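You operate a simulated robot arm through the tools that you are given. There is no shell and no other tool.

You are at the controls of a simulated two-armed robot. One attempt, no reset.

Task
Slacken joint 2, tighten its nuts again crosswise and shut vent 2.
Fine: slacken nuts 1 and 2, then tighten 1, 3, 2, 4; the vent last.

It is judged by the outcome, as a careful person would: the job done as asked, and still so three seconds after it is handed in. It fails if anything else is knocked over, pushed out of place, dropped, spilled or broken.

Robot
Two 7-joint arms with fingered hands on one trunk that stands fixed in place. Base frame: the origin is at the foot of the trunk, x ahead of it, y to its left, z up; the work surface is at about z = 700. Lengths are in mm, angles in rad, forces in N, time in s.
The left shoulder is at [70, 162, 1396], the right one opposite. With the tool pointing down near the work surface each hand reaches from about 100 to 680 mm from the base axis, measured 20 degrees to its own side. Payload 4 kg a hand.
The TCP of each hand is the grasp point between the finger pads, 26 mm short of the fingertips. In the tool frame z runs along the fingers and y along their closing line. The gripper opens to 132 mm; its body begins 73 mm behind the TCP. The gripper is a hand of 4 fingers: y runs from the thumb to the fingers, the wrist lies at [0, 0, -224] in the tool frame, and closing takes about 1.5 s.
Orientation is told as [roll, pitch, yaw] about the base's x, y, z axes, in that order, counted from this pose: with the fingers straight down and closing along the base's y, the tool's x points along the base's -x, its y along +y and its z along -z.

Tools
- The arms move only by the tool arm_command. It takes "left_moves", "right_moves" or both (then of equal length, played together; a hand with none holds still); each is a list of rows, each a list of 6 numbers: the shift along the base's x, y, z in m, then the turn, a rotation vector about the base's x, y, z in rad. In form: [[x, y, z, ax, ay, az], ...]. A call has 1 to 20 rows; each row is the pose to reach, as a shift and turn from the pose commanded when the call began. "left_gripper" and "right_gripper" are, for a hand that has rows, the closure, from 0 (fully open) to 1 (shut), set as the call begins (left out, the last holds). Rows are played at 5 a second. More than 50 mm and 0.15 rad between two rows, or a gripper value outside its range, and nothing of the call is played. Where a pose cannot be reached the arm comes as near as it can. A force on the tool above 80 N (or 10 N above the force at the start of the call, whichever is more), or a blocked arm, ends the call early, and 0.2 s more pass. Each finger travels about 45 mm/s and halts on what it meets, pressing with about 29 N; the grip force reading is that of the motor and also rises with nothing between the fingers. The clock runs only during rows and for 0.2 s after the last one: add rows that repeat a pose to give the fingers time. The reply holds the time, the measured pose of the TCP, the force on the tool along the base axes, the opening and the grip force, in the units named above and with some noise, with the torque about the TCP (base axes, N m) and any sound that the robot's microphone picked up.
- Cameras (640 x 400 px; columns grow to the right, rows downward): "scene" is now at [123.8, 31.7, 1608.7]; the picture's right is [0.38, -0.93, 0.00], its down [-0.73, -0.30, -0.61] and it looks along [0.56, 0.23, -0.79] (base axes); focal length 350 px, centre (320, 200). "left" rides on the left gripper at [-73, 6, -94] in its tool frame; the picture's right is [-0.08, -1.00, 0.00], its down [0.78, -0.06, -0.62] and it looks along [0.61, -0.05, 0.79] (tool axes); focal length 230 px, centre (320, 200). "right" rides on the right gripper at [73, 6, -94] in its tool frame; the picture's right is [-0.08, 1.00, 0.00], its down [-0.79, -0.06, -0.62] and it looks along [-0.61, -0.05, 0.79] (tool axes); focal length 230 px, centre (320, 200). There is no depth. A picture from a camera that has moved, and an enlarged one, comes with that camera's place and axes in the base frame and with its lens. The place of the scene camera against the robot may be out by one fixed shift of up to 12 mm in any direction.
- capture(camera): a new picture of that camera. No time passes.
- lift_body(by): slides the trunk up (or, below 0, down) by that many mm; the arms and the scene camera ride with it, the base frame stays. It gives what a move gives, with no picture.
- finger_targets(finger1, finger2, finger3, thumb_bend, hand): sets how far each is bent, from 0 (flat) to 100 (curled in); at 30 the hand is open as for a grip, at 70 the pads meet at the TCP. One left out holds its place. A second passes; each finger stops where it meets its share of the squeeze, and holds until it gets a number again. A gripper value or a shape takes the hand back. It gives what a move gives, with no picture; readings hold the bend of each and the force on the fingers (four entries, about 0 where the hand has none), thumb and palm.
- grasp_type(shape, hand): the hand has 4 fingers and takes this shape, open, in about a second: jaw (thumb against the fingers, like two jaws); tri (thumb and two fingers); tip (a fingertip pinch); poke (one finger out to press); point (the index stretched); flat (the hand flat); cup (the hand cupped); fist (a fist). The gripper value then closes the fingers along that shape, each until it touches; the sizes above hold for jaw. It gives what a move gives, with no picture.
- turn_head(pan, tilt): turns the head with the scene camera to pan (to the left, within 1.501 rad either way) and tilt (down, from -0.506 to 1.204), counted from straight ahead of the robot. It gives what a move gives.
- close_up(camera, box): a new picture of the part [left, top, right, bottom] of that camera's present view, enlarged. No time passes.
- sign_off(): hands the job in; it is judged then, once.

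Nothing tells you positions but the pictures and the camera data. Unless the task says otherwise, let go and move clear before handing in.

The tools are called after "Request:" by a JSON object that holds its "method" and its "body". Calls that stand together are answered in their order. arm_command: Moves the arms, as the interface text tells. Its arguments: {"type":"object","properties":{"left_moves":{"type":"array"},"left_gripper":{"type":"number"},"right_moves":{"type":"array"},"right_gripper":{"type":"number"}},"required":[]} The other tools are called the same way: lift_body (by) moves the trunk up or down; grasp_type (shape, hand) gives the hand a shape; finger_targets (finger1, finger2, finger3, thumb_bend, hand) moves the fingers one by one; turn_head (pan, tilt) turns the head that bears the scene camera; capture (camera) takes a picture; close_up (camera, box) takes an enlarged picture of a part of a camera's view; sign_off () hands the job in.

At the start:

```text
time: 0.0
left_tcp_pos: [391.1, 412.7, 1205.7]
left_tool_rot: [-0.001, 0.001, -0.001]
left_contact_force: [0.0, 0.2, -0.7]
left_wrist_torque: [-0.02, -0.02, 0.01]
left_finger_gap: 131.6
left_grip_force: 0.0
left_shape: jaw
left_bend: [30.0, 30.0, 30.0, 30.0]
left_finger forces: [0.1, 0.0, 0.0, 0.0, 0.0, 0.1]
right_tcp_pos: [556.4, 46.5, 1168.9]
right_tool_rot: [0.0, -0.001, 0.0]
right_contact_force: [-0.2, 0.1, 0.2]
right_wrist_torque: [0.0, 0.02, 0.04]
right_finger_gap: 131.7
right_grip_force: 0.0
right_shape: jaw
right_bend: [30.0, 30.0, 30.0, 30.0]
right_finger forces: [0.0, 0.1, 0.0, 0.0, 0.1, 0.0]
trunk travel left (down, up): [-875.0, 65.0]
head pan, tilt (commanded): [0.387, 0.915]
```

scene: 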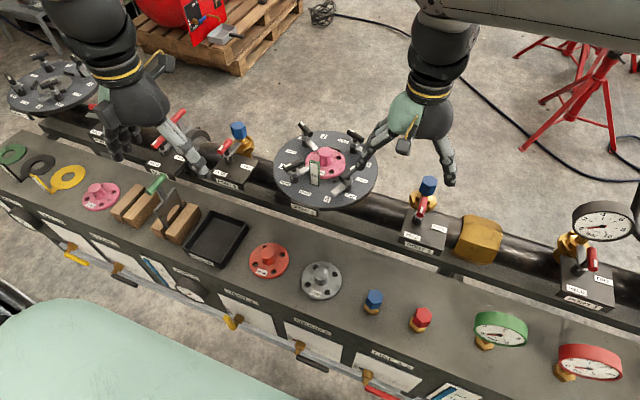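
right: 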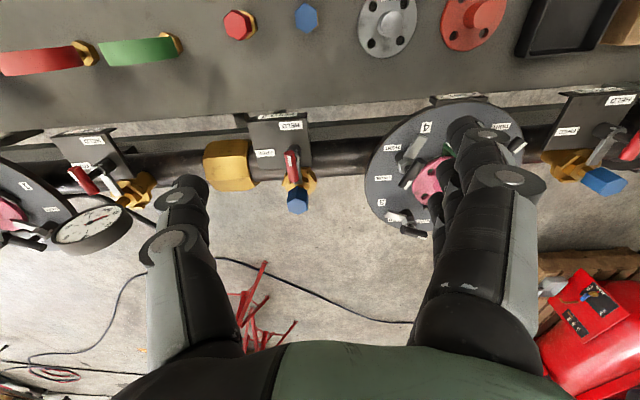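
left: 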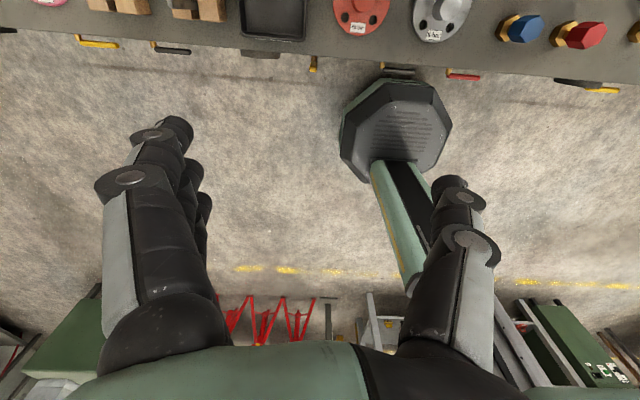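

I see a bench with a pipe behind it carrying several flanged joints (round dark plates with lever nuts) and vents with red handles. First I'll look closer to find which joint and vent is number 2 and read the labels.

Request:
{"method": "close_up", "body": {"camera": "scene", "box": [240, 110, 400, 220]}}

Request:
{"method": "close_up", "body": {"camera": "scene", "box": [0, 40, 160, 150]}}

Request:
{"method": "close_up", "body": {"camera": "scene", "box": [380, 160, 640, 320]}}

Request:
{"method": "close_up", "body": {"camera": "scene", "box": [130, 100, 290, 210]}}

```text
3.64 times, centred on (320, 165) of scene
camera zoom: at [123.8, 31.7, 1608.7], right [0.38, -0.93, 0.0], down [-0.73, -0.3, -0.61], along [0.56, 0.23, -0.79], focal length 1273 px, centre (320, 327)
```

zoom: 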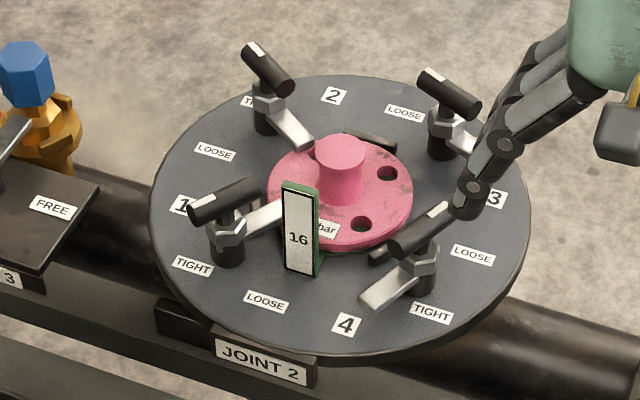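

```text
3.64 times, centred on (80, 95) of scene
camera zoom: at [123.8, 31.7, 1608.7], right [0.38, -0.93, 0.0], down [-0.73, -0.3, -0.61], along [0.56, 0.23, -0.79], focal length 1273 px, centre (1193, 582)
```

zoom: 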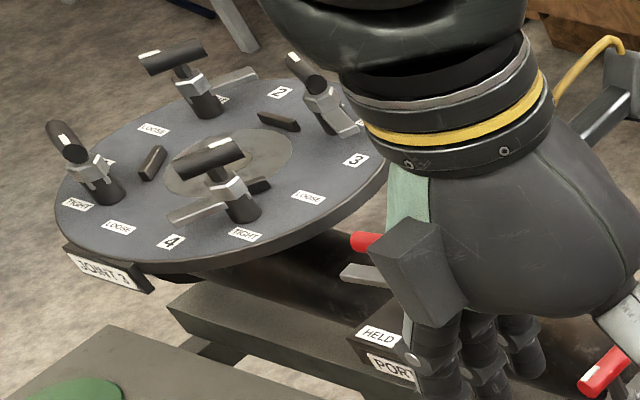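

```text
2.46 times, centred on (510, 240) of scene
camera zoom: at [123.8, 31.7, 1608.7], right [0.38, -0.93, 0.0], down [-0.73, -0.3, -0.61], along [0.56, 0.23, -0.79], focal length 862 px, centre (-148, 102)
```

zoom: 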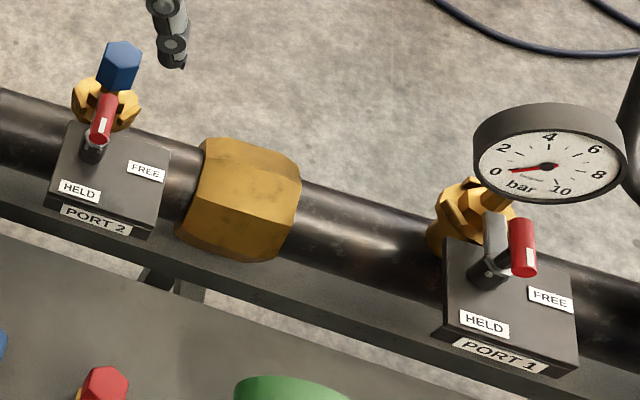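

```text
3.64 times, centred on (210, 155) of scene
camera zoom: at [123.8, 31.7, 1608.7], right [0.38, -0.93, 0.0], down [-0.73, -0.3, -0.61], along [0.56, 0.23, -0.79], focal length 1273 px, centre (720, 364)
```

zoom: 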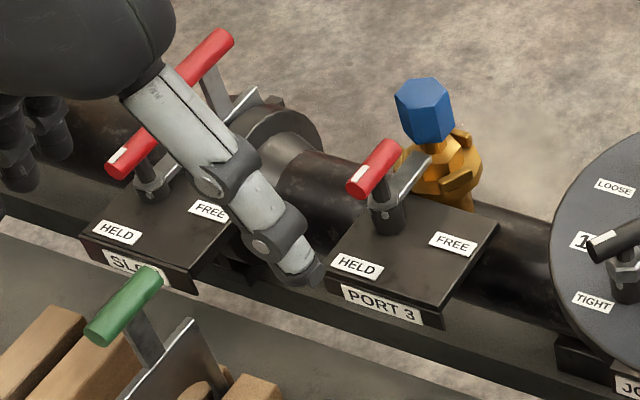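

Joint 2 is the plate ahead with the pink blank flange and four T-handled nuts, each with TIGHT/LOOSE marks. Next I look for vent 2, probably on the bench's front face.

Request:
{"method": "close_up", "body": {"camera": "scene", "box": [200, 270, 420, 400]}}

Request:
{"method": "close_up", "body": {"camera": "scene", "box": [0, 190, 220, 330]}}

Request:
{"method": "turn_head", "body": {"pan": -0.5, "tilt": 0.9}}

Request:
{"method": "capture", "body": {"camera": "scene"}}

```text
2.91 times, centred on (310, 335) of scene
camera zoom: at [123.8, 31.7, 1608.7], right [0.38, -0.93, 0.0], down [-0.73, -0.3, -0.61], along [0.56, 0.23, -0.79], focal length 1018 px, centre (349, -193)
```

zoom: 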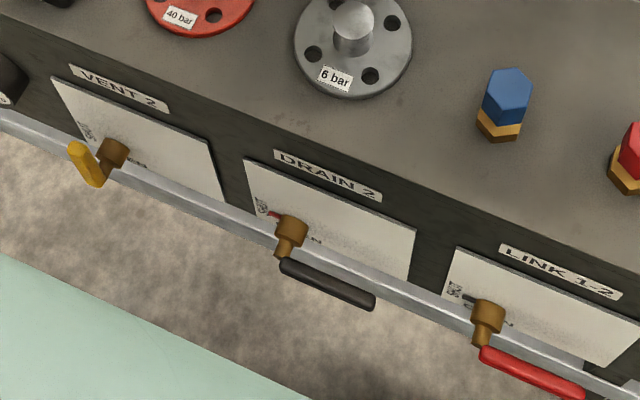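

```text
2.86 times, centred on (110, 260) of scene
camera zoom: at [123.8, 31.7, 1608.7], right [0.38, -0.93, 0.0], down [-0.73, -0.3, -0.61], along [0.56, 0.23, -0.79], focal length 1000 px, centre (920, 29)
```

zoom: 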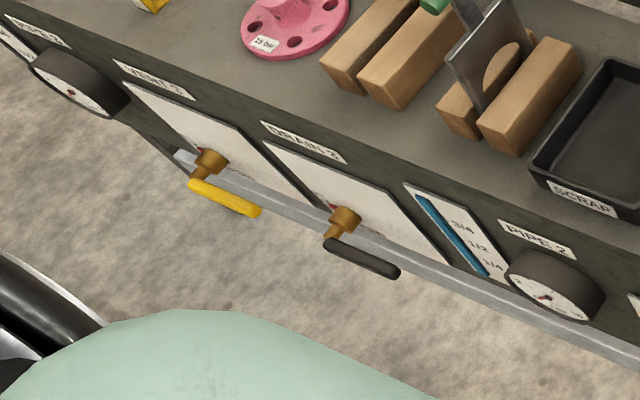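

```text
time: 1.2
left_tcp_pos: [391.1, 414.3, 1205.1]
left_tool_rot: [0.0, 0.001, 0.0]
left_contact_force: [0.5, 1.2, 0.5]
left_wrist_torque: [0.05, -0.02, 0.0]
left_finger_gap: 131.7
left_grip_force: 0.1
left_shape: jaw
left_bend: [30.0, 30.0, 30.0, 30.0]
left_finger forces: [0.0, 0.0, 0.0, 0.0, 0.0, 0.1]
right_tcp_pos: [556.2, 48.1, 1167.9]
right_tool_rot: [0.001, 0.0, -0.001]
right_contact_force: [0.3, -0.7, -0.5]
right_wrist_torque: [0.0, -0.02, 0.0]
right_finger_gap: 131.8
right_grip_force: 0.1
right_shape: jaw
right_bend: [30.0, 30.0, 30.0, 30.0]
right_finger forces: [0.0, 0.1, 0.1, 0.1, 0.1, 0.0]
trunk travel left (down, up): [-875.0, 65.0]
head pan, tilt (commanded): [-0.499, 0.901]
```

```text
taken
camera scene: at [121.1, -32.7, 1609.8], right [-0.48, -0.88, 0.0], down [-0.69, 0.37, -0.62], along [0.55, -0.3, -0.78], focal length 350 px, centre (320, 200)
```

scene: 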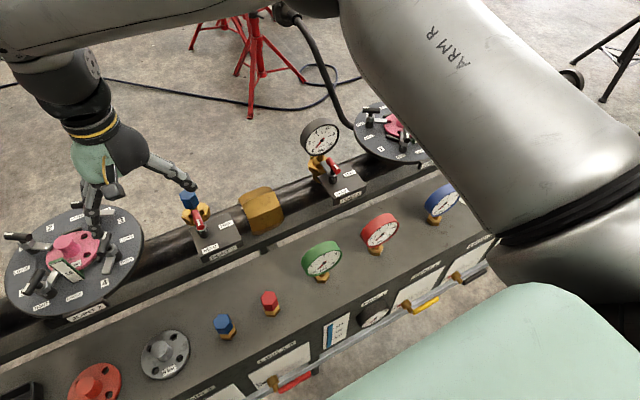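

Vent 2 is the yellow handle on the bench's front face. I'll tilt the head down to see the front panel better and check the gauge of pipe 2.

Request:
{"method": "turn_head", "body": {"pan": 0.3, "tilt": 1.2}}

Request:
{"method": "capture", "body": {"camera": "scene"}}

```text
time: 2.3
left_tcp_pos: [391.0, 412.5, 1206.5]
left_tool_rot: [0.0, -0.002, 0.001]
left_contact_force: [0.1, -0.6, 1.0]
left_wrist_torque: [-0.02, 0.02, -0.01]
left_finger_gap: 132.0
left_grip_force: 0.1
left_shape: jaw
left_bend: [30.0, 30.0, 30.0, 30.0]
left_finger forces: [0.0, 0.0, 0.1, 0.0, 0.0, 0.1]
right_tcp_pos: [556.2, 47.4, 1169.8]
right_tool_rot: [0.0, -0.001, 0.002]
right_contact_force: [0.7, -1.4, -0.4]
right_wrist_torque: [0.02, 0.0, -0.02]
right_finger_gap: 131.6
right_grip_force: 0.0
right_shape: jaw
right_bend: [30.0, 30.0, 30.0, 30.0]
right_finger forces: [0.1, 0.0, 0.0, 0.0, 0.0, 0.0]
trunk travel left (down, up): [-875.0, 65.0]
head pan, tilt (commanded): [0.3, 1.201]
```

```text
taken
camera scene: at [108.2, 19.8, 1590.0], right [0.29, -0.96, 0.0], down [-0.89, -0.27, -0.36], along [0.35, 0.11, -0.93], focal length 350 px, centre (320, 200)
```

scene: 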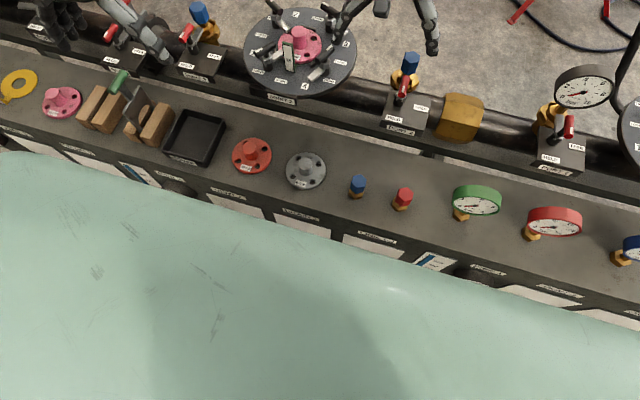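

The bench top is at about z=700 with the joint plates a bit higher and further away (joint 2 about x 810, y 300). I'll move the right hand aside so that it doesn't hide the nuts, and turn the head back.

Request:
{"method": "arm_command", "body": {"right_moves": [[-0.03, -0.045, 0, 0, 0, 0], [-0.06, -0.09, 0, 0, 0, 0], [-0.09, -0.135, 0, 0, 0, 0], [-0.12, -0.18, 0, 0, 0, 0], [-0.15, -0.22, 0, 0, 0, 0]]}}

Request:
{"method": "turn_head", "body": {"pan": 0.387, "tilt": 0.85}}

Request:
{"method": "capture", "body": {"camera": "scene"}}

Request:
{"method": "capture", "body": {"camera": "right"}}

```text
refused: row 1 steps farther than a row can; nothing moved
```

```text
time: 3.1
left_tcp_pos: [392.0, 412.0, 1205.8]
left_tool_rot: [0.0, 0.0, 0.002]
left_contact_force: [-0.3, -0.2, 0.1]
left_wrist_torque: [0.01, 0.0, -0.03]
left_finger_gap: 131.8
left_grip_force: 0.0
left_shape: jaw
left_bend: [30.0, 30.0, 30.0, 30.0]
left_finger forces: [0.0, 0.0, 0.0, 0.1, 0.0, 0.1]
right_tcp_pos: [556.1, 48.1, 1169.0]
right_tool_rot: [-0.001, 0.002, 0.0]
right_contact_force: [-0.7, 0.9, -0.7]
right_wrist_torque: [0.01, -0.02, 0.03]
right_finger_gap: 131.9
right_grip_force: 0.1
right_shape: jaw
right_bend: [30.0, 30.0, 30.0, 30.0]
right_finger forces: [0.0, 0.0, 0.0, 0.1, 0.1, 0.1]
trunk travel left (down, up): [-875.0, 65.0]
head pan, tilt (commanded): [0.387, 0.85]
```

```text
taken
camera scene: at [127.1, 32.9, 1613.6], right [0.38, -0.93, 0.0], down [-0.7, -0.28, -0.66], along [0.61, 0.25, -0.75], focal length 350 px, centre (320, 200)
```

scene: 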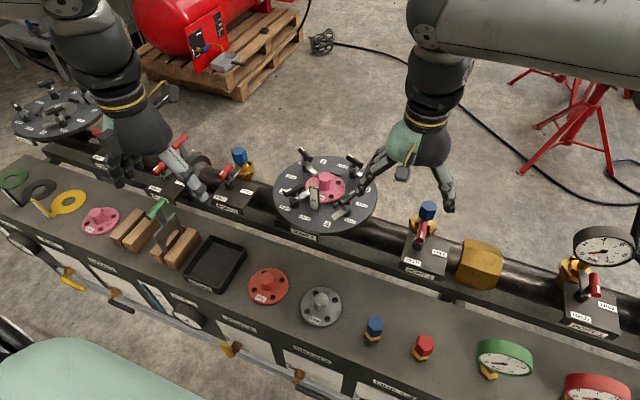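

```text
taken
camera right: at [483.0, 54.7, 1261.0], right [0.08, 1.0, 0.0], down [0.79, -0.06, 0.62], along [0.61, -0.05, -0.79], focal length 230 px, centre (320, 200)
```

right: 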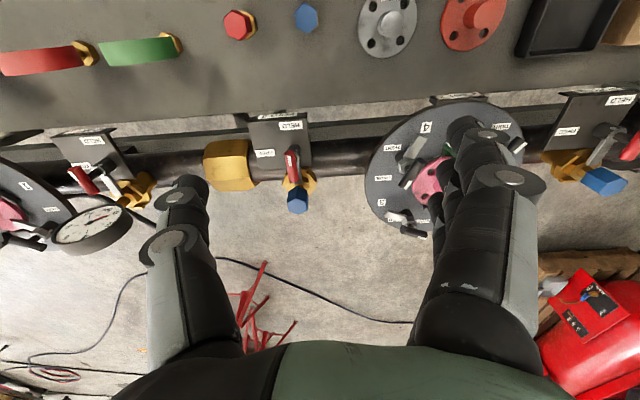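

The step limit is per row (about 50 mm), so I use smaller rows to move the right hand aside.

Request:
{"method": "arm_command", "body": {"right_moves": [[-0.02, -0.04, 0, 0, 0, 0], [-0.04, -0.08, 0, 0, 0, 0], [-0.06, -0.12, 0, 0, 0, 0], [-0.08, -0.16, 0, 0, 0, 0], [-0.1, -0.2, 0, 0, 0, 0], [-0.12, -0.24, 0, 0, 0, 0]]}}

Request:
{"method": "close_up", "body": {"camera": "scene", "box": [265, 145, 385, 240]}}

Request:
{"method": "close_up", "body": {"camera": "scene", "box": [270, 145, 330, 190]}}

Request:
{"method": "close_up", "body": {"camera": "scene", "box": [270, 185, 330, 230]}}

Request:
{"method": "close_up", "body": {"camera": "scene", "box": [325, 150, 385, 195]}}

Request:
{"method": "close_up", "body": {"camera": "scene", "box": [325, 185, 385, 230]}}

```text
time: 4.5
left_tcp_pos: [389.0, 411.0, 1205.7]
left_tool_rot: [0.001, 0.0, 0.0]
left_contact_force: [0.0, 0.1, 0.0]
left_wrist_torque: [0.01, -0.04, -0.02]
left_finger_gap: 132.0
left_grip_force: 0.1
left_shape: jaw
left_bend: [30.0, 30.0, 30.0, 30.0]
left_finger forces: [0.0, 0.0, 0.1, 0.1, 0.0, 0.0]
right_tcp_pos: [434.5, -193.2, 1170.5]
right_tool_rot: [0.002, -0.003, 0.003]
right_contact_force: [-0.9, -0.3, -0.3]
right_wrist_torque: [0.05, 0.01, 0.04]
right_finger_gap: 132.0
right_grip_force: 0.1
right_shape: jaw
right_bend: [30.0, 30.0, 30.0, 30.0]
right_finger forces: [0.1, 0.0, 0.0, 0.1, 0.0, 0.1]
trunk travel left (down, up): [-875.0, 65.0]
head pan, tilt (commanded): [0.387, 0.85]
```

```text
4.21 times, centred on (325, 192) of scene
camera zoom: at [124.8, 30.0, 1613.9], right [0.38, -0.93, 0.0], down [-0.69, -0.28, -0.66], along [0.61, 0.25, -0.75], focal length 1474 px, centre (299, 232)
```

zoom: 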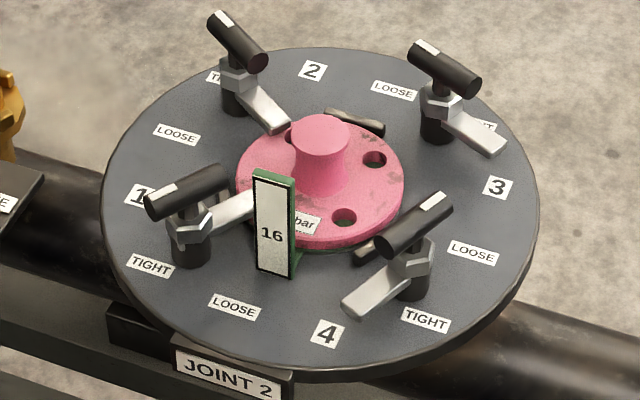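

```text
8.89 times, centred on (300, 168) of scene
camera zoom: at [124.8, 30.0, 1613.9], right [0.38, -0.93, 0.0], down [-0.69, -0.28, -0.66], along [0.61, 0.25, -0.75], focal length 3112 px, centre (498, 489)
```

zoom: 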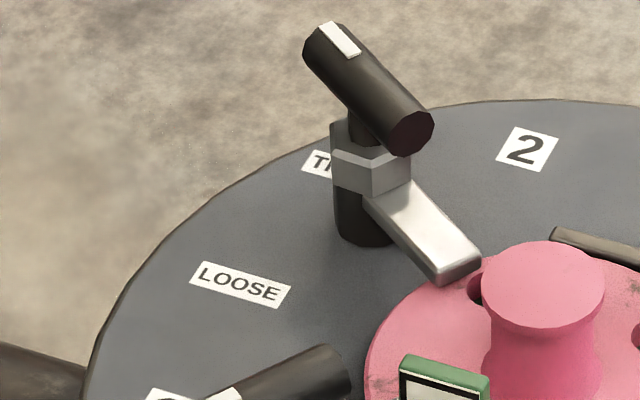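

```text
8.89 times, centred on (300, 208) of scene
camera zoom: at [124.8, 30.0, 1613.9], right [0.38, -0.93, 0.0], down [-0.69, -0.28, -0.66], along [0.61, 0.25, -0.75], focal length 3112 px, centre (498, 133)
```

zoom: 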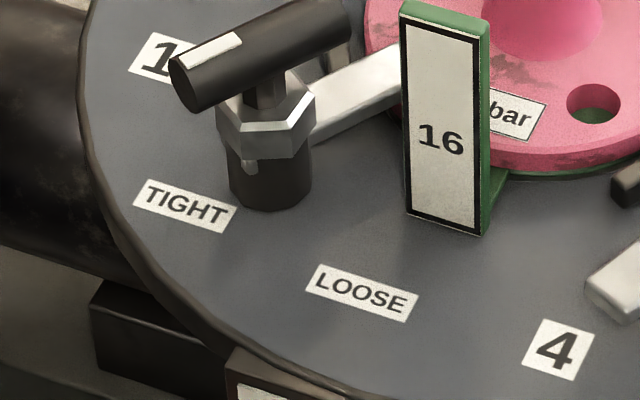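

```text
8.89 times, centred on (355, 172) of scene
camera zoom: at [124.8, 30.0, 1613.9], right [0.38, -0.93, 0.0], down [-0.69, -0.28, -0.66], along [0.61, 0.25, -0.75], focal length 3112 px, centre (9, 444)
```

zoom: 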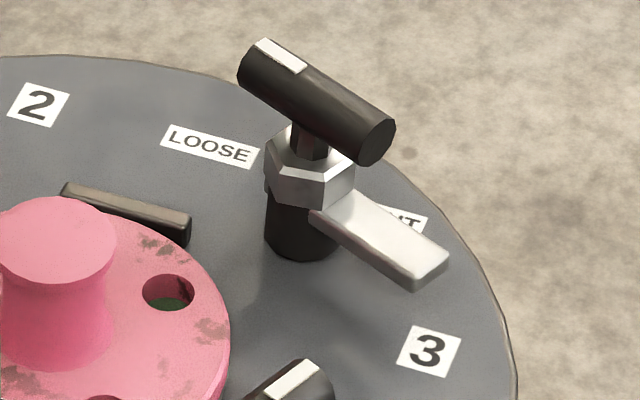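

```text
8.89 times, centred on (355, 208) of scene
camera zoom: at [124.8, 30.0, 1613.9], right [0.38, -0.93, 0.0], down [-0.69, -0.28, -0.66], along [0.61, 0.25, -0.75], focal length 3112 px, centre (9, 133)
```

zoom: 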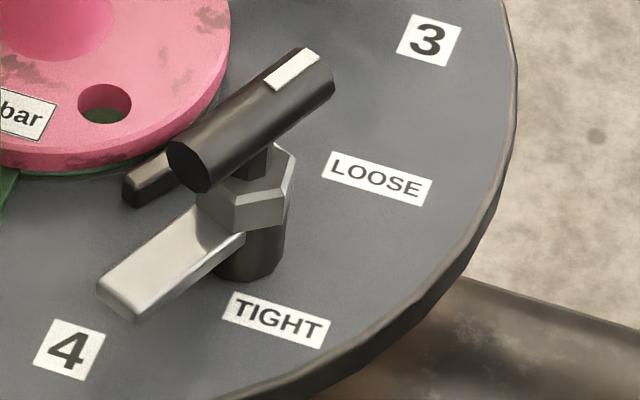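

Reading the marks: nut 1 (front-left) and nut 2 (back-left) point at TIGHT, nuts 3 (back-right) and 4 (front-right) at LOOSE; quarter turns counter-clockwise slacken. Next I look closely at vent 2 and the pipe-2 gauge.

Request:
{"method": "close_up", "body": {"camera": "scene", "box": [200, 305, 300, 370]}}

Request:
{"method": "close_up", "body": {"camera": "scene", "box": [130, 280, 240, 350]}}

Request:
{"method": "close_up", "body": {"camera": "scene", "box": [50, 240, 160, 310]}}

Request:
{"method": "close_up", "body": {"camera": "scene", "box": [270, 330, 400, 400]}}

Request:
{"method": "capture", "body": {"camera": "left"}}

Request:
{"method": "capture", "body": {"camera": "right"}}

```text
6.15 times, centred on (250, 338) of scene
camera zoom: at [124.8, 30.0, 1613.9], right [0.38, -0.93, 0.0], down [-0.69, -0.28, -0.66], along [0.61, 0.25, -0.75], focal length 2154 px, centre (751, -646)
```

zoom: 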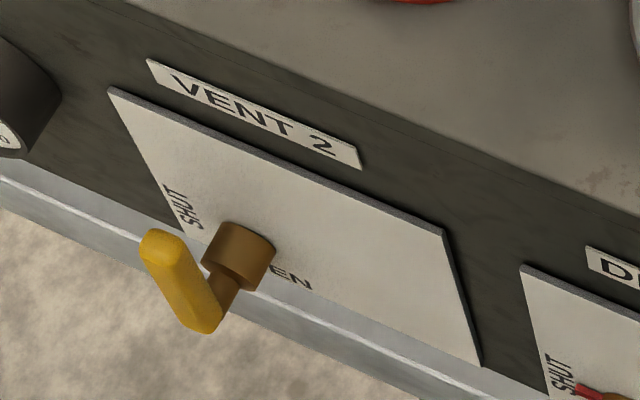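

```text
5.71 times, centred on (185, 315) of scene
camera zoom: at [124.8, 30.0, 1613.9], right [0.38, -0.93, 0.0], down [-0.69, -0.28, -0.66], along [0.61, 0.25, -0.75], focal length 2000 px, centre (1091, -457)
```

zoom: 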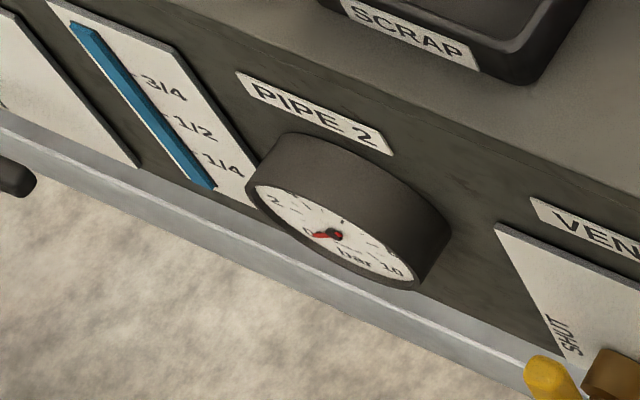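

```text
5.71 times, centred on (105, 275) of scene
camera zoom: at [124.8, 30.0, 1613.9], right [0.38, -0.93, 0.0], down [-0.69, -0.28, -0.66], along [0.61, 0.25, -0.75], focal length 2000 px, centre (1549, -229)
```

zoom: 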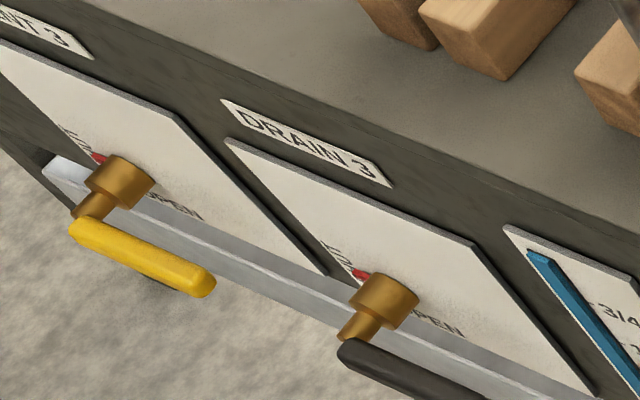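

```text
4.92 times, centred on (335, 365) of scene
camera zoom: at [124.8, 30.0, 1613.9], right [0.38, -0.93, 0.0], down [-0.69, -0.28, -0.66], along [0.61, 0.25, -0.75], focal length 1724 px, centre (246, -612)
```

zoom: 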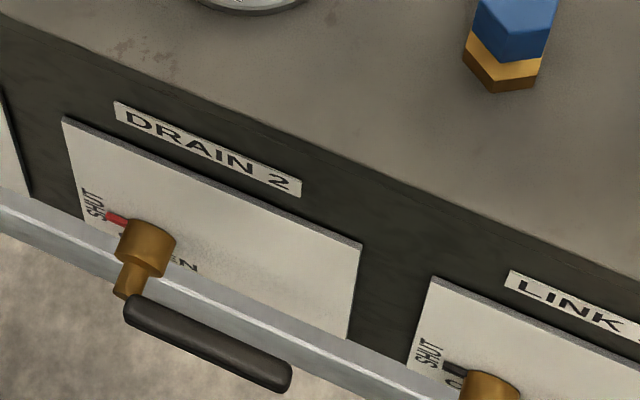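

```text
taken
camera left: at [462.8, 415.5, 1301.1], right [0.08, -1.0, 0.0], down [-0.79, -0.06, 0.62], along [-0.61, -0.05, -0.79], focal length 230 px, centre (320, 200)
```

left: 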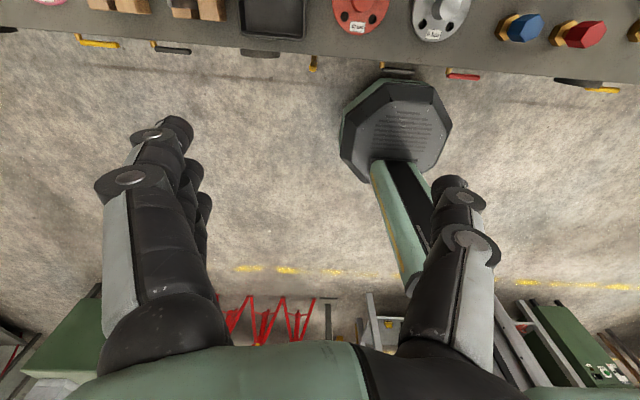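

```text
taken
camera right: at [360.3, -186.1, 1262.1], right [0.08, 1.0, 0.0], down [0.78, -0.06, 0.62], along [0.62, -0.05, -0.79], focal length 230 px, centre (320, 200)
```

right: 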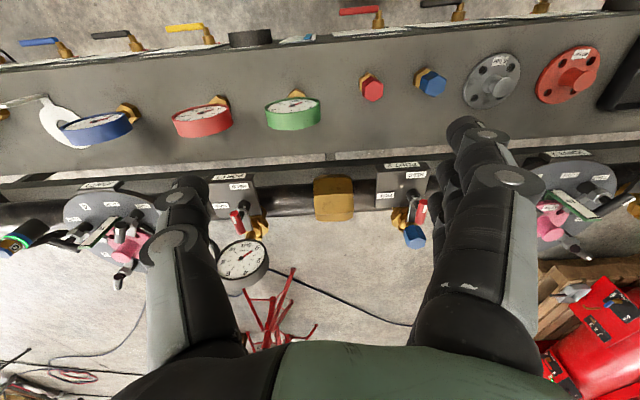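

Vent 2 has its handle upright (pointer at OPEN); the shut valves have their handle pointing right. Pipe 2's gauge reads 0. Now I park the right hand back and lower the trunk so the left arm can reach the far nuts.

Request:
{"method": "arm_command", "body": {"right_moves": [[-0.03, -0.03, 0, 0, 0, 0], [-0.06, -0.06, 0, 0, 0, 0], [-0.09, -0.09, 0, 0, 0, 0], [-0.12, -0.12, 0, 0, 0, 0], [-0.12, -0.12, 0, 0, 0, 0]]}}

Request:
{"method": "lift_body", "body": {"by": -150}}

Request:
{"method": "capture", "body": {"camera": "scene"}}

Request:
{"method": "capture", "body": {"camera": "left"}}

```text
time: 5.8
left_tcp_pos: [392.6, 412.1, 1206.4]
left_tool_rot: [0.0, 0.0, 0.001]
left_contact_force: [0.5, -0.8, 0.3]
left_wrist_torque: [0.0, -0.01, -0.05]
left_finger_gap: 131.5
left_grip_force: 0.0
left_shape: jaw
left_bend: [30.0, 30.0, 30.0, 30.0]
left_finger forces: [0.0, 0.0, 0.0, 0.0, 0.0, 0.0]
right_tcp_pos: [331.2, -320.2, 1170.3]
right_tool_rot: [-0.002, 0.001, 0.0]
right_contact_force: [0.2, 0.3, -0.5]
right_wrist_torque: [-0.03, 0.0, 0.0]
right_finger_gap: 131.6
right_grip_force: 0.0
right_shape: jaw
right_bend: [30.0, 30.0, 30.0, 30.0]
right_finger forces: [0.0, 0.0, 0.1, 0.0, 0.0, 0.0]
right hand out of reach, approached as far as the arm can: row 4, 5
trunk travel left (down, up): [-875.0, 65.0]
head pan, tilt (commanded): [0.387, 0.85]
```

```text
time: 7.5
left_tcp_pos: [391.3, 413.2, 1055.9]
left_tool_rot: [0.0, -0.001, -0.002]
left_contact_force: [0.1, 0.2, 0.4]
left_wrist_torque: [0.01, 0.03, 0.0]
left_finger_gap: 131.6
left_grip_force: 0.1
left_shape: jaw
left_bend: [30.0, 30.0, 30.0, 30.0]
left_finger forces: [0.1, 0.1, 0.0, 0.0, 0.1, 0.0]
right_tcp_pos: [331.7, -319.1, 1020.2]
right_tool_rot: [-0.001, 0.001, -0.001]
right_contact_force: [-0.3, -0.7, -0.3]
right_wrist_torque: [0.0, -0.02, 0.03]
right_finger_gap: 131.9
right_grip_force: 0.1
right_shape: jaw
right_bend: [30.0, 30.0, 30.0, 30.0]
right_finger forces: [0.0, 0.0, 0.0, 0.0, 0.1, 0.0]
trunk travel left (down, up): [-725.0, 215.0]
head pan, tilt (commanded): [0.387, 0.85]
```

```text
taken
camera scene: at [126.9, 32.7, 1463.7], right [0.38, -0.93, 0.0], down [-0.7, -0.28, -0.66], along [0.61, 0.25, -0.75], focal length 350 px, centre (320, 200)
```

scene: 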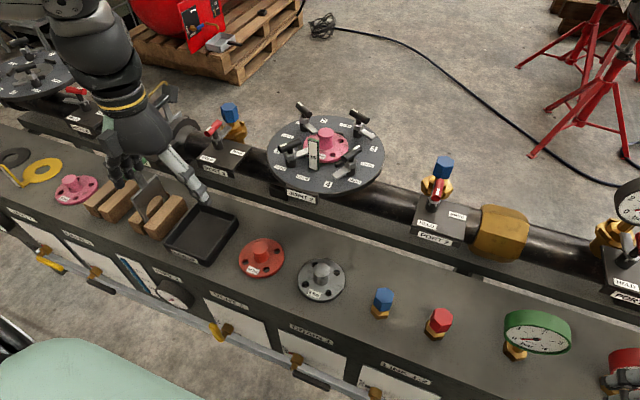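

```text
taken
camera left: at [464.6, 417.5, 1149.7], right [0.08, -1.0, 0.0], down [-0.78, -0.06, 0.62], along [-0.61, -0.05, -0.79], focal length 230 px, centre (320, 200)
```

left: 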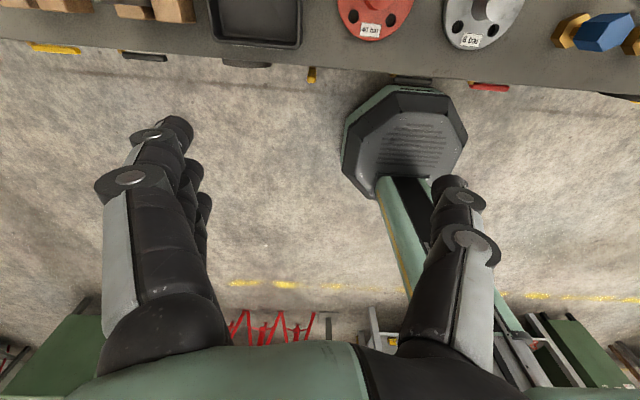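

The trunk shift gives me a second viewpoint of the same scene for triangulation. I take zoomed pictures of joint 2 now.

Request:
{"method": "close_up", "body": {"camera": "scene", "box": [260, 95, 390, 205]}}

Request:
{"method": "close_up", "body": {"camera": "scene", "box": [265, 130, 325, 175]}}

Request:
{"method": "close_up", "body": {"camera": "scene", "box": [330, 100, 390, 145]}}

Request:
{"method": "close_up", "body": {"camera": "scene", "box": [280, 90, 340, 135]}}

Request:
{"method": "close_up", "body": {"camera": "scene", "box": [320, 135, 380, 180]}}

```text
3.64 times, centred on (325, 150) of scene
camera zoom: at [126.9, 32.7, 1463.7], right [0.38, -0.93, 0.0], down [-0.7, -0.28, -0.66], along [0.61, 0.25, -0.75], focal length 1273 px, centre (302, 382)
```

zoom: 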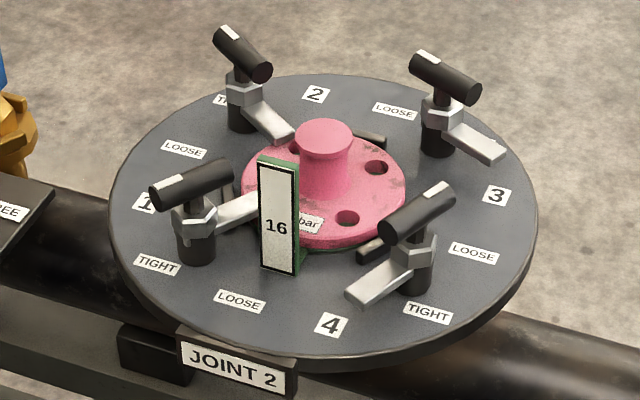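

```text
8.89 times, centred on (295, 152) of scene
camera zoom: at [126.9, 32.7, 1463.7], right [0.38, -0.93, 0.0], down [-0.7, -0.28, -0.66], along [0.61, 0.25, -0.75], focal length 3112 px, centre (542, 622)
```

zoom: 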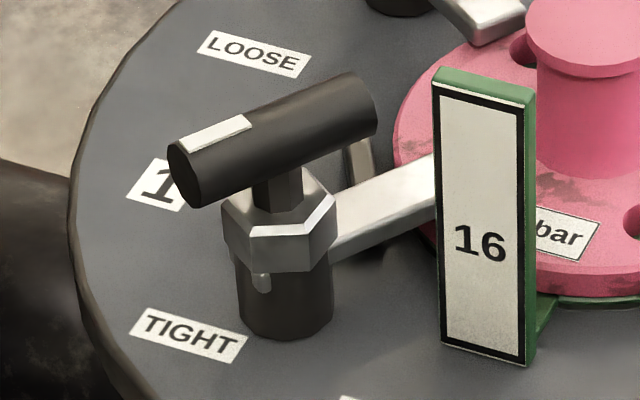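

```text
8.89 times, centred on (360, 122) of scene
camera zoom: at [126.9, 32.7, 1463.7], right [0.38, -0.93, 0.0], down [-0.7, -0.28, -0.66], along [0.61, 0.25, -0.75], focal length 3112 px, centre (-36, 889)
```

zoom: 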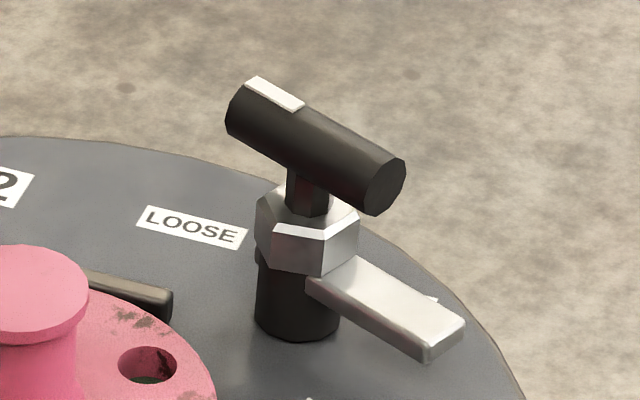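

```text
8.89 times, centred on (310, 112) of scene
camera zoom: at [126.9, 32.7, 1463.7], right [0.38, -0.93, 0.0], down [-0.7, -0.28, -0.66], along [0.61, 0.25, -0.75], focal length 3112 px, centre (409, 978)
```

zoom: 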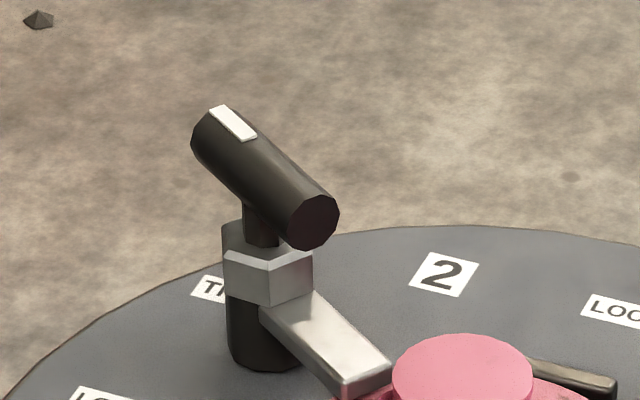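

```text
8.89 times, centred on (350, 158) of scene
camera zoom: at [126.9, 32.7, 1463.7], right [0.38, -0.93, 0.0], down [-0.7, -0.28, -0.66], along [0.61, 0.25, -0.75], focal length 3112 px, centre (53, 578)
```

zoom: 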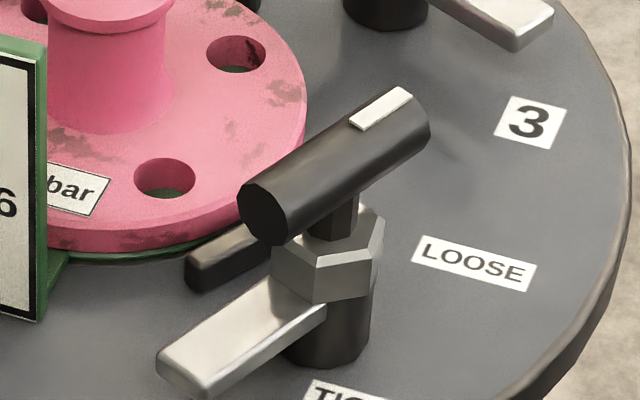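

Triangulation from the two trunk heights puts the plate at z≈887, centred near (752, 271), with the nut handles (z≈950) at about 1 (667,326), 2 (806,354), 3 (837,216), 4 (698,189), and the "16" tag between nuts 1 and 4. I bring the left hand above nut 1 at a safe height, turned to straddle its handle.

Request:
{"method": "arm_command", "body": {"left_moves": [[0.035, -0.011, 0.01, 0, 0, -0.072], [0.07, -0.022, 0.02, 0, 0, -0.144], [0.105, -0.033, 0.03, 0, 0, -0.216], [0.14, -0.044, 0.044, 0, 0, -0.288], [0.175, -0.055, 0.044, 0, 0, -0.36], [0.21, -0.066, 0.044, 0, 0, -0.432], [0.245, -0.077, 0.044, 0, 0, -0.504], [0.276, -0.087, 0.044, 0, 0, -0.576], [0.276, -0.087, 0.044, 0, 0, -0.576]], "left_gripper": 0.45}}

Request:
{"method": "capture", "body": {"camera": "left"}}

Request:
{"method": "capture", "body": {"camera": "scene"}}

```text
time: 9.5
left_tcp_pos: [603.4, 318.8, 1078.1]
left_tool_rot: [0.004, -0.003, -0.574]
left_contact_force: [0.1, 0.4, -0.5]
left_wrist_torque: [0.01, 0.01, -0.02]
left_finger_gap: 73.5
left_grip_force: 0.1
left_shape: jaw
left_bend: [72.0, 72.0, 72.0, 70.0]
left_finger forces: [0.1, 0.1, 0.0, 0.1, 0.0, 0.1]
left hand out of reach, approached as far as the arm can: row 7, 8, 9
right_tcp_pos: [332.7, -320.3, 1019.6]
right_tool_rot: [-0.001, 0.002, -0.001]
right_contact_force: [0.6, 0.2, 0.0]
right_wrist_torque: [0.0, 0.03, 0.02]
right_finger_gap: 131.9
right_grip_force: 0.1
right_shape: jaw
right_bend: [30.0, 30.0, 30.0, 30.0]
right_finger forces: [0.1, 0.0, 0.0, 0.0, 0.0, 0.1]
trunk travel left (down, up): [-725.0, 215.0]
head pan, tilt (commanded): [0.387, 0.85]
```

```text
taken
camera left: at [667.8, 283.3, 1171.3], right [-0.48, -0.88, 0.0], down [-0.69, 0.38, 0.61], along [-0.54, 0.29, -0.79], focal length 230 px, centre (320, 200)
```

left: 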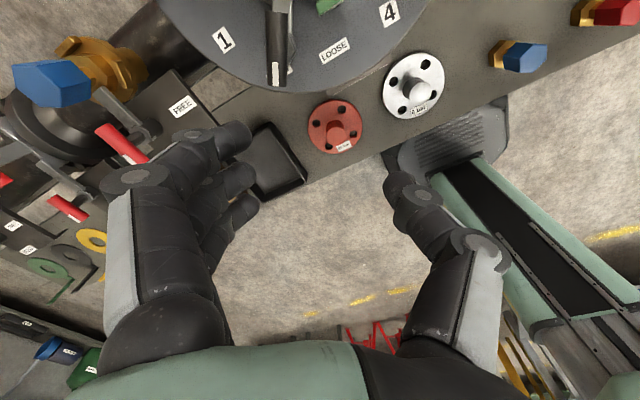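

```text
taken
camera scene: at [127.9, 32.7, 1463.6], right [0.38, -0.93, 0.0], down [-0.7, -0.28, -0.66], along [0.61, 0.25, -0.75], focal length 350 px, centre (320, 200)
```

scene: 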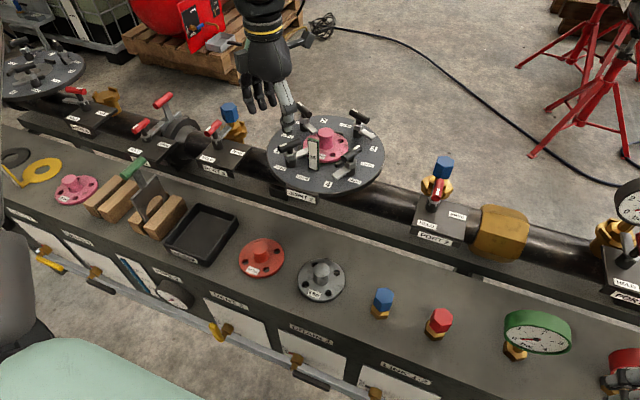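

The arm stopped short at x≈603: pointing straight down it can't get that far at this height. I'll tilt the hand forward (fingers ahead and down) to gain reach, keeping well above everything.

Request:
{"method": "arm_command", "body": {"left_moves": [[0, 0, 0, 0, -0.13, 0], [0, 0, 0, 0, -0.26, 0], [0, 0, 0, 0, -0.39, 0], [0, 0, 0, 0, -0.5, 0], [0, 0, 0, 0, -0.5, 0]]}}

Request:
{"method": "capture", "body": {"camera": "left"}}

Request:
{"method": "capture", "body": {"camera": "scene"}}

```text
time: 10.7
left_tcp_pos: [604.2, 320.3, 1076.7]
left_tool_rot: [0.29, -0.415, -0.638]
left_contact_force: [0.0, 0.2, -0.9]
left_wrist_torque: [0.0, 0.01, 0.02]
left_finger_gap: 73.0
left_grip_force: 0.1
left_shape: jaw
left_bend: [72.0, 72.0, 72.0, 70.0]
left_finger forces: [0.0, 0.0, 0.1, 0.0, 0.0, 0.0]
right_tcp_pos: [331.8, -319.4, 1020.0]
right_tool_rot: [0.0, 0.0, -0.001]
right_contact_force: [0.0, 0.4, -0.1]
right_wrist_torque: [-0.01, -0.02, 0.02]
right_finger_gap: 132.0
right_grip_force: 0.1
right_shape: jaw
right_bend: [30.0, 30.0, 30.0, 30.0]
right_finger forces: [0.0, 0.0, 0.1, 0.0, 0.0, 0.1]
trunk travel left (down, up): [-725.0, 215.0]
head pan, tilt (commanded): [0.387, 0.85]
```

```text
taken
camera left: at [615.8, 284.0, 1189.6], right [-0.42, -0.88, -0.23], down [-0.9, 0.38, 0.21], along [-0.1, 0.29, -0.95], focal length 230 px, centre (320, 200)
```

left: 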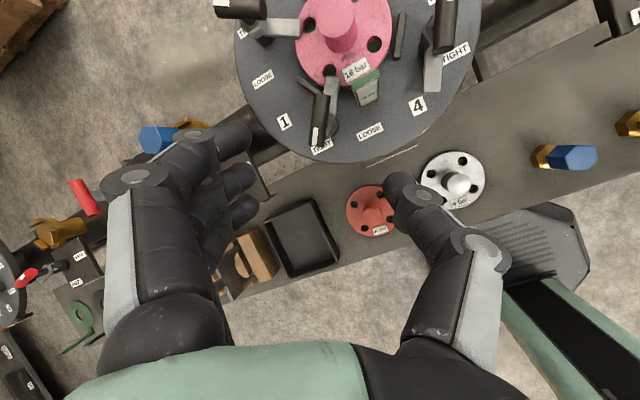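

```text
taken
camera scene: at [127.7, 32.4, 1463.6], right [0.38, -0.93, 0.0], down [-0.7, -0.28, -0.66], along [0.61, 0.25, -0.75], focal length 350 px, centre (320, 200)
```

scene: 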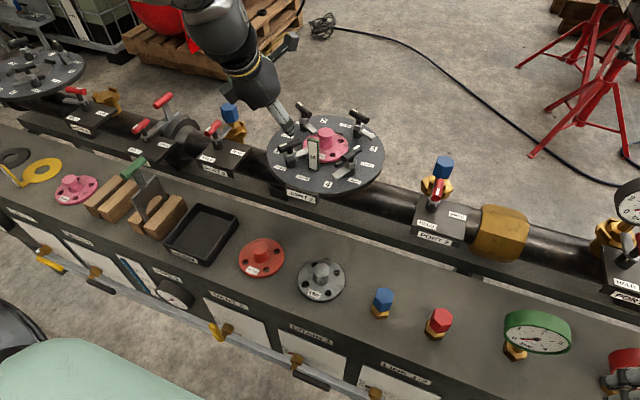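

The hand is now tilted and its camera sees joint 2 well. I take enlarged pictures through the left camera to fix the nut positions.

Request:
{"method": "close_up", "body": {"camera": "left", "box": [220, 0, 500, 175]}}

Request:
{"method": "close_up", "body": {"camera": "left", "box": [280, 70, 380, 160]}}

```text
2.29 times, centred on (360, 88) of left
camera zoom: at [615.8, 284.0, 1189.6], right [-0.42, -0.88, -0.23], down [-0.9, 0.38, 0.21], along [-0.1, 0.29, -0.95], focal length 526 px, centre (229, 457)
```

zoom: 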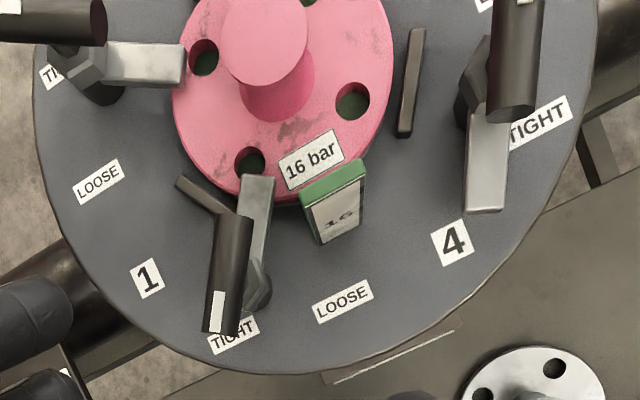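

```text
4.44 times, centred on (330, 115) of left
camera zoom: at [615.8, 284.0, 1189.6], right [-0.42, -0.88, -0.23], down [-0.9, 0.38, 0.21], along [-0.1, 0.29, -0.95], focal length 1022 px, centre (276, 578)
```

zoom: 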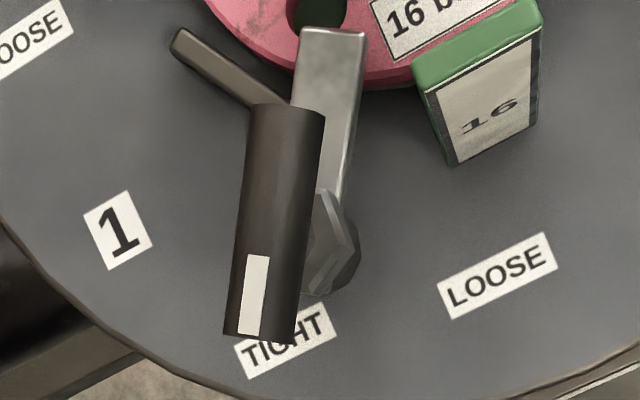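

Left camera agrees: nut 1's handle centre ≈ (665, 321, 952), lying at azimuth ≈146°. I narrow the grip to about 40 mm and move to a pre-grasp point just above nut 1.

Request:
{"method": "arm_command", "body": {"left_moves": [[0.009, 0.0, -0.021, 0, 0, 0], [0.018, 0.001, -0.042, 0, 0, 0], [0.027, 0.001, -0.063, 0, 0, 0], [0.027, 0.001, -0.063, 0, 0, 0]], "left_gripper": 0.68}}

Request:
{"method": "capture", "body": {"camera": "left"}}

Request:
{"method": "close_up", "body": {"camera": "scene", "box": [240, 70, 400, 200]}}

```text
time: 11.7
left_tcp_pos: [631.6, 321.8, 1014.9]
left_tool_rot: [0.29, -0.415, -0.637]
left_contact_force: [-0.7, -0.7, 0.7]
left_wrist_torque: [0.0, 0.0, 0.0]
left_finger_gap: 42.8
left_grip_force: 0.0
left_shape: jaw
left_bend: [73.0, 73.0, 73.0, 70.0]
left_finger forces: [0.0, 0.0, 0.1, 0.0, 0.0, 0.0]
right_tcp_pos: [330.6, -320.3, 1020.3]
right_tool_rot: [0.001, 0.0, -0.001]
right_contact_force: [0.3, 0.2, -0.4]
right_wrist_torque: [0.0, -0.04, -0.02]
right_finger_gap: 131.9
right_grip_force: 0.1
right_shape: jaw
right_bend: [30.0, 30.0, 30.0, 30.0]
right_finger forces: [0.1, 0.1, 0.0, 0.0, 0.0, 0.0]
trunk travel left (down, up): [-725.0, 215.0]
head pan, tilt (commanded): [0.387, 0.85]
```

```text
taken
camera left: at [643.7, 286.1, 1128.0], right [-0.42, -0.88, -0.23], down [-0.9, 0.38, 0.21], along [-0.1, 0.29, -0.95], focal length 230 px, centre (320, 200)
```

left: 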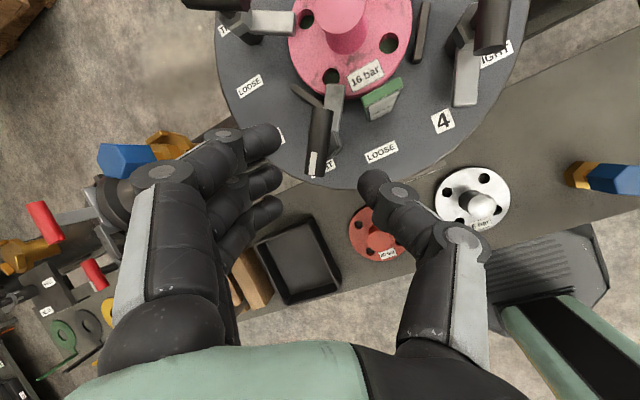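

```text
3.08 times, centred on (320, 135) of scene
camera zoom: at [126.7, 32.7, 1463.7], right [0.38, -0.93, 0.0], down [-0.7, -0.28, -0.66], along [0.61, 0.25, -0.75], focal length 1077 px, centre (320, 400)
```

zoom: 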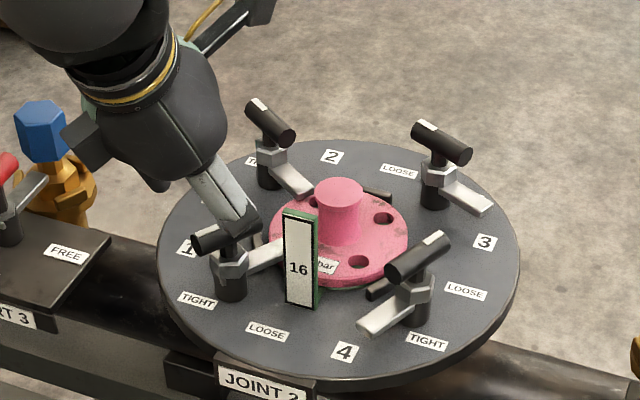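

The handle lines up between the fingers and thumb. I advance along the tool axis most of the way and check.

Request:
{"method": "arm_command", "body": {"left_moves": [[0.007, 0, -0.013, 0, 0, 0], [0.014, 0, -0.026, 0, 0, 0], [0.021, 0, -0.039, 0, 0, 0], [0.021, 0, -0.039, 0, 0, 0]]}}

Request:
{"method": "capture", "body": {"camera": "left"}}

Request:
{"method": "close_up", "body": {"camera": "scene", "box": [260, 100, 340, 165]}}

```text
time: 12.7
left_tcp_pos: [651.6, 321.0, 975.0]
left_tool_rot: [0.289, -0.413, -0.636]
left_contact_force: [0.7, 0.4, -0.4]
left_wrist_torque: [0.01, 0.04, -0.02]
left_finger_gap: 42.7
left_grip_force: 0.1
left_shape: jaw
left_bend: [73.0, 73.0, 73.0, 70.0]
left_finger forces: [0.1, 0.0, 0.0, 0.0, 0.0, 0.1]
right_tcp_pos: [331.7, -320.3, 1019.2]
right_tool_rot: [-0.001, 0.0, 0.0]
right_contact_force: [0.2, 0.2, -1.9]
right_wrist_torque: [-0.02, 0.01, -0.02]
right_finger_gap: 131.9
right_grip_force: 0.1
right_shape: jaw
right_bend: [30.0, 30.0, 30.0, 30.0]
right_finger forces: [0.0, 0.0, 0.1, 0.0, 0.0, 0.0]
trunk travel left (down, up): [-725.0, 215.0]
head pan, tilt (commanded): [0.387, 0.85]
```

```text
taken
camera left: at [663.8, 285.3, 1088.0], right [-0.42, -0.88, -0.23], down [-0.9, 0.38, 0.21], along [-0.1, 0.29, -0.95], focal length 230 px, centre (320, 200)
```

left: 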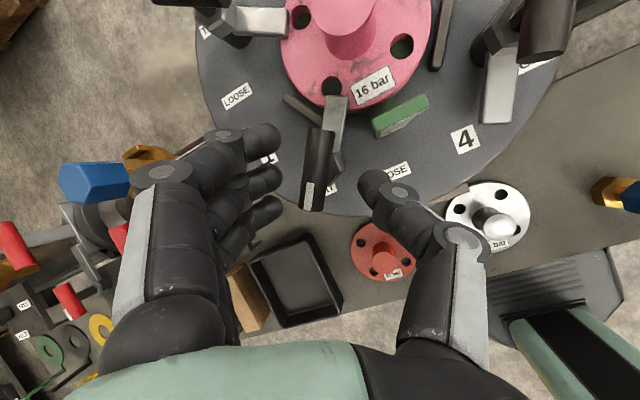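

```text
6.15 times, centred on (300, 132) of scene
camera zoom: at [126.8, 32.6, 1463.7], right [0.38, -0.93, 0.0], down [-0.7, -0.28, -0.66], along [0.61, 0.25, -0.75], focal length 2154 px, centre (443, 615)
```

zoom: 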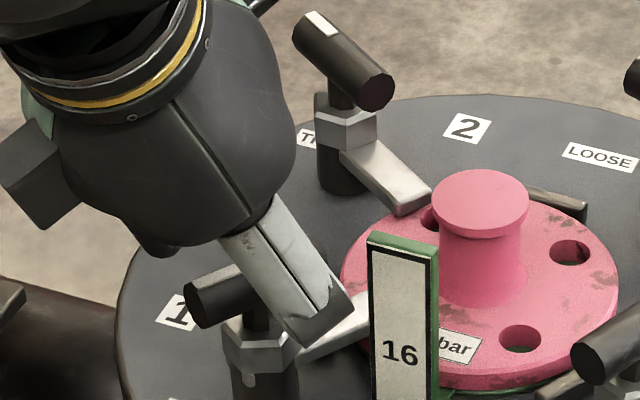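

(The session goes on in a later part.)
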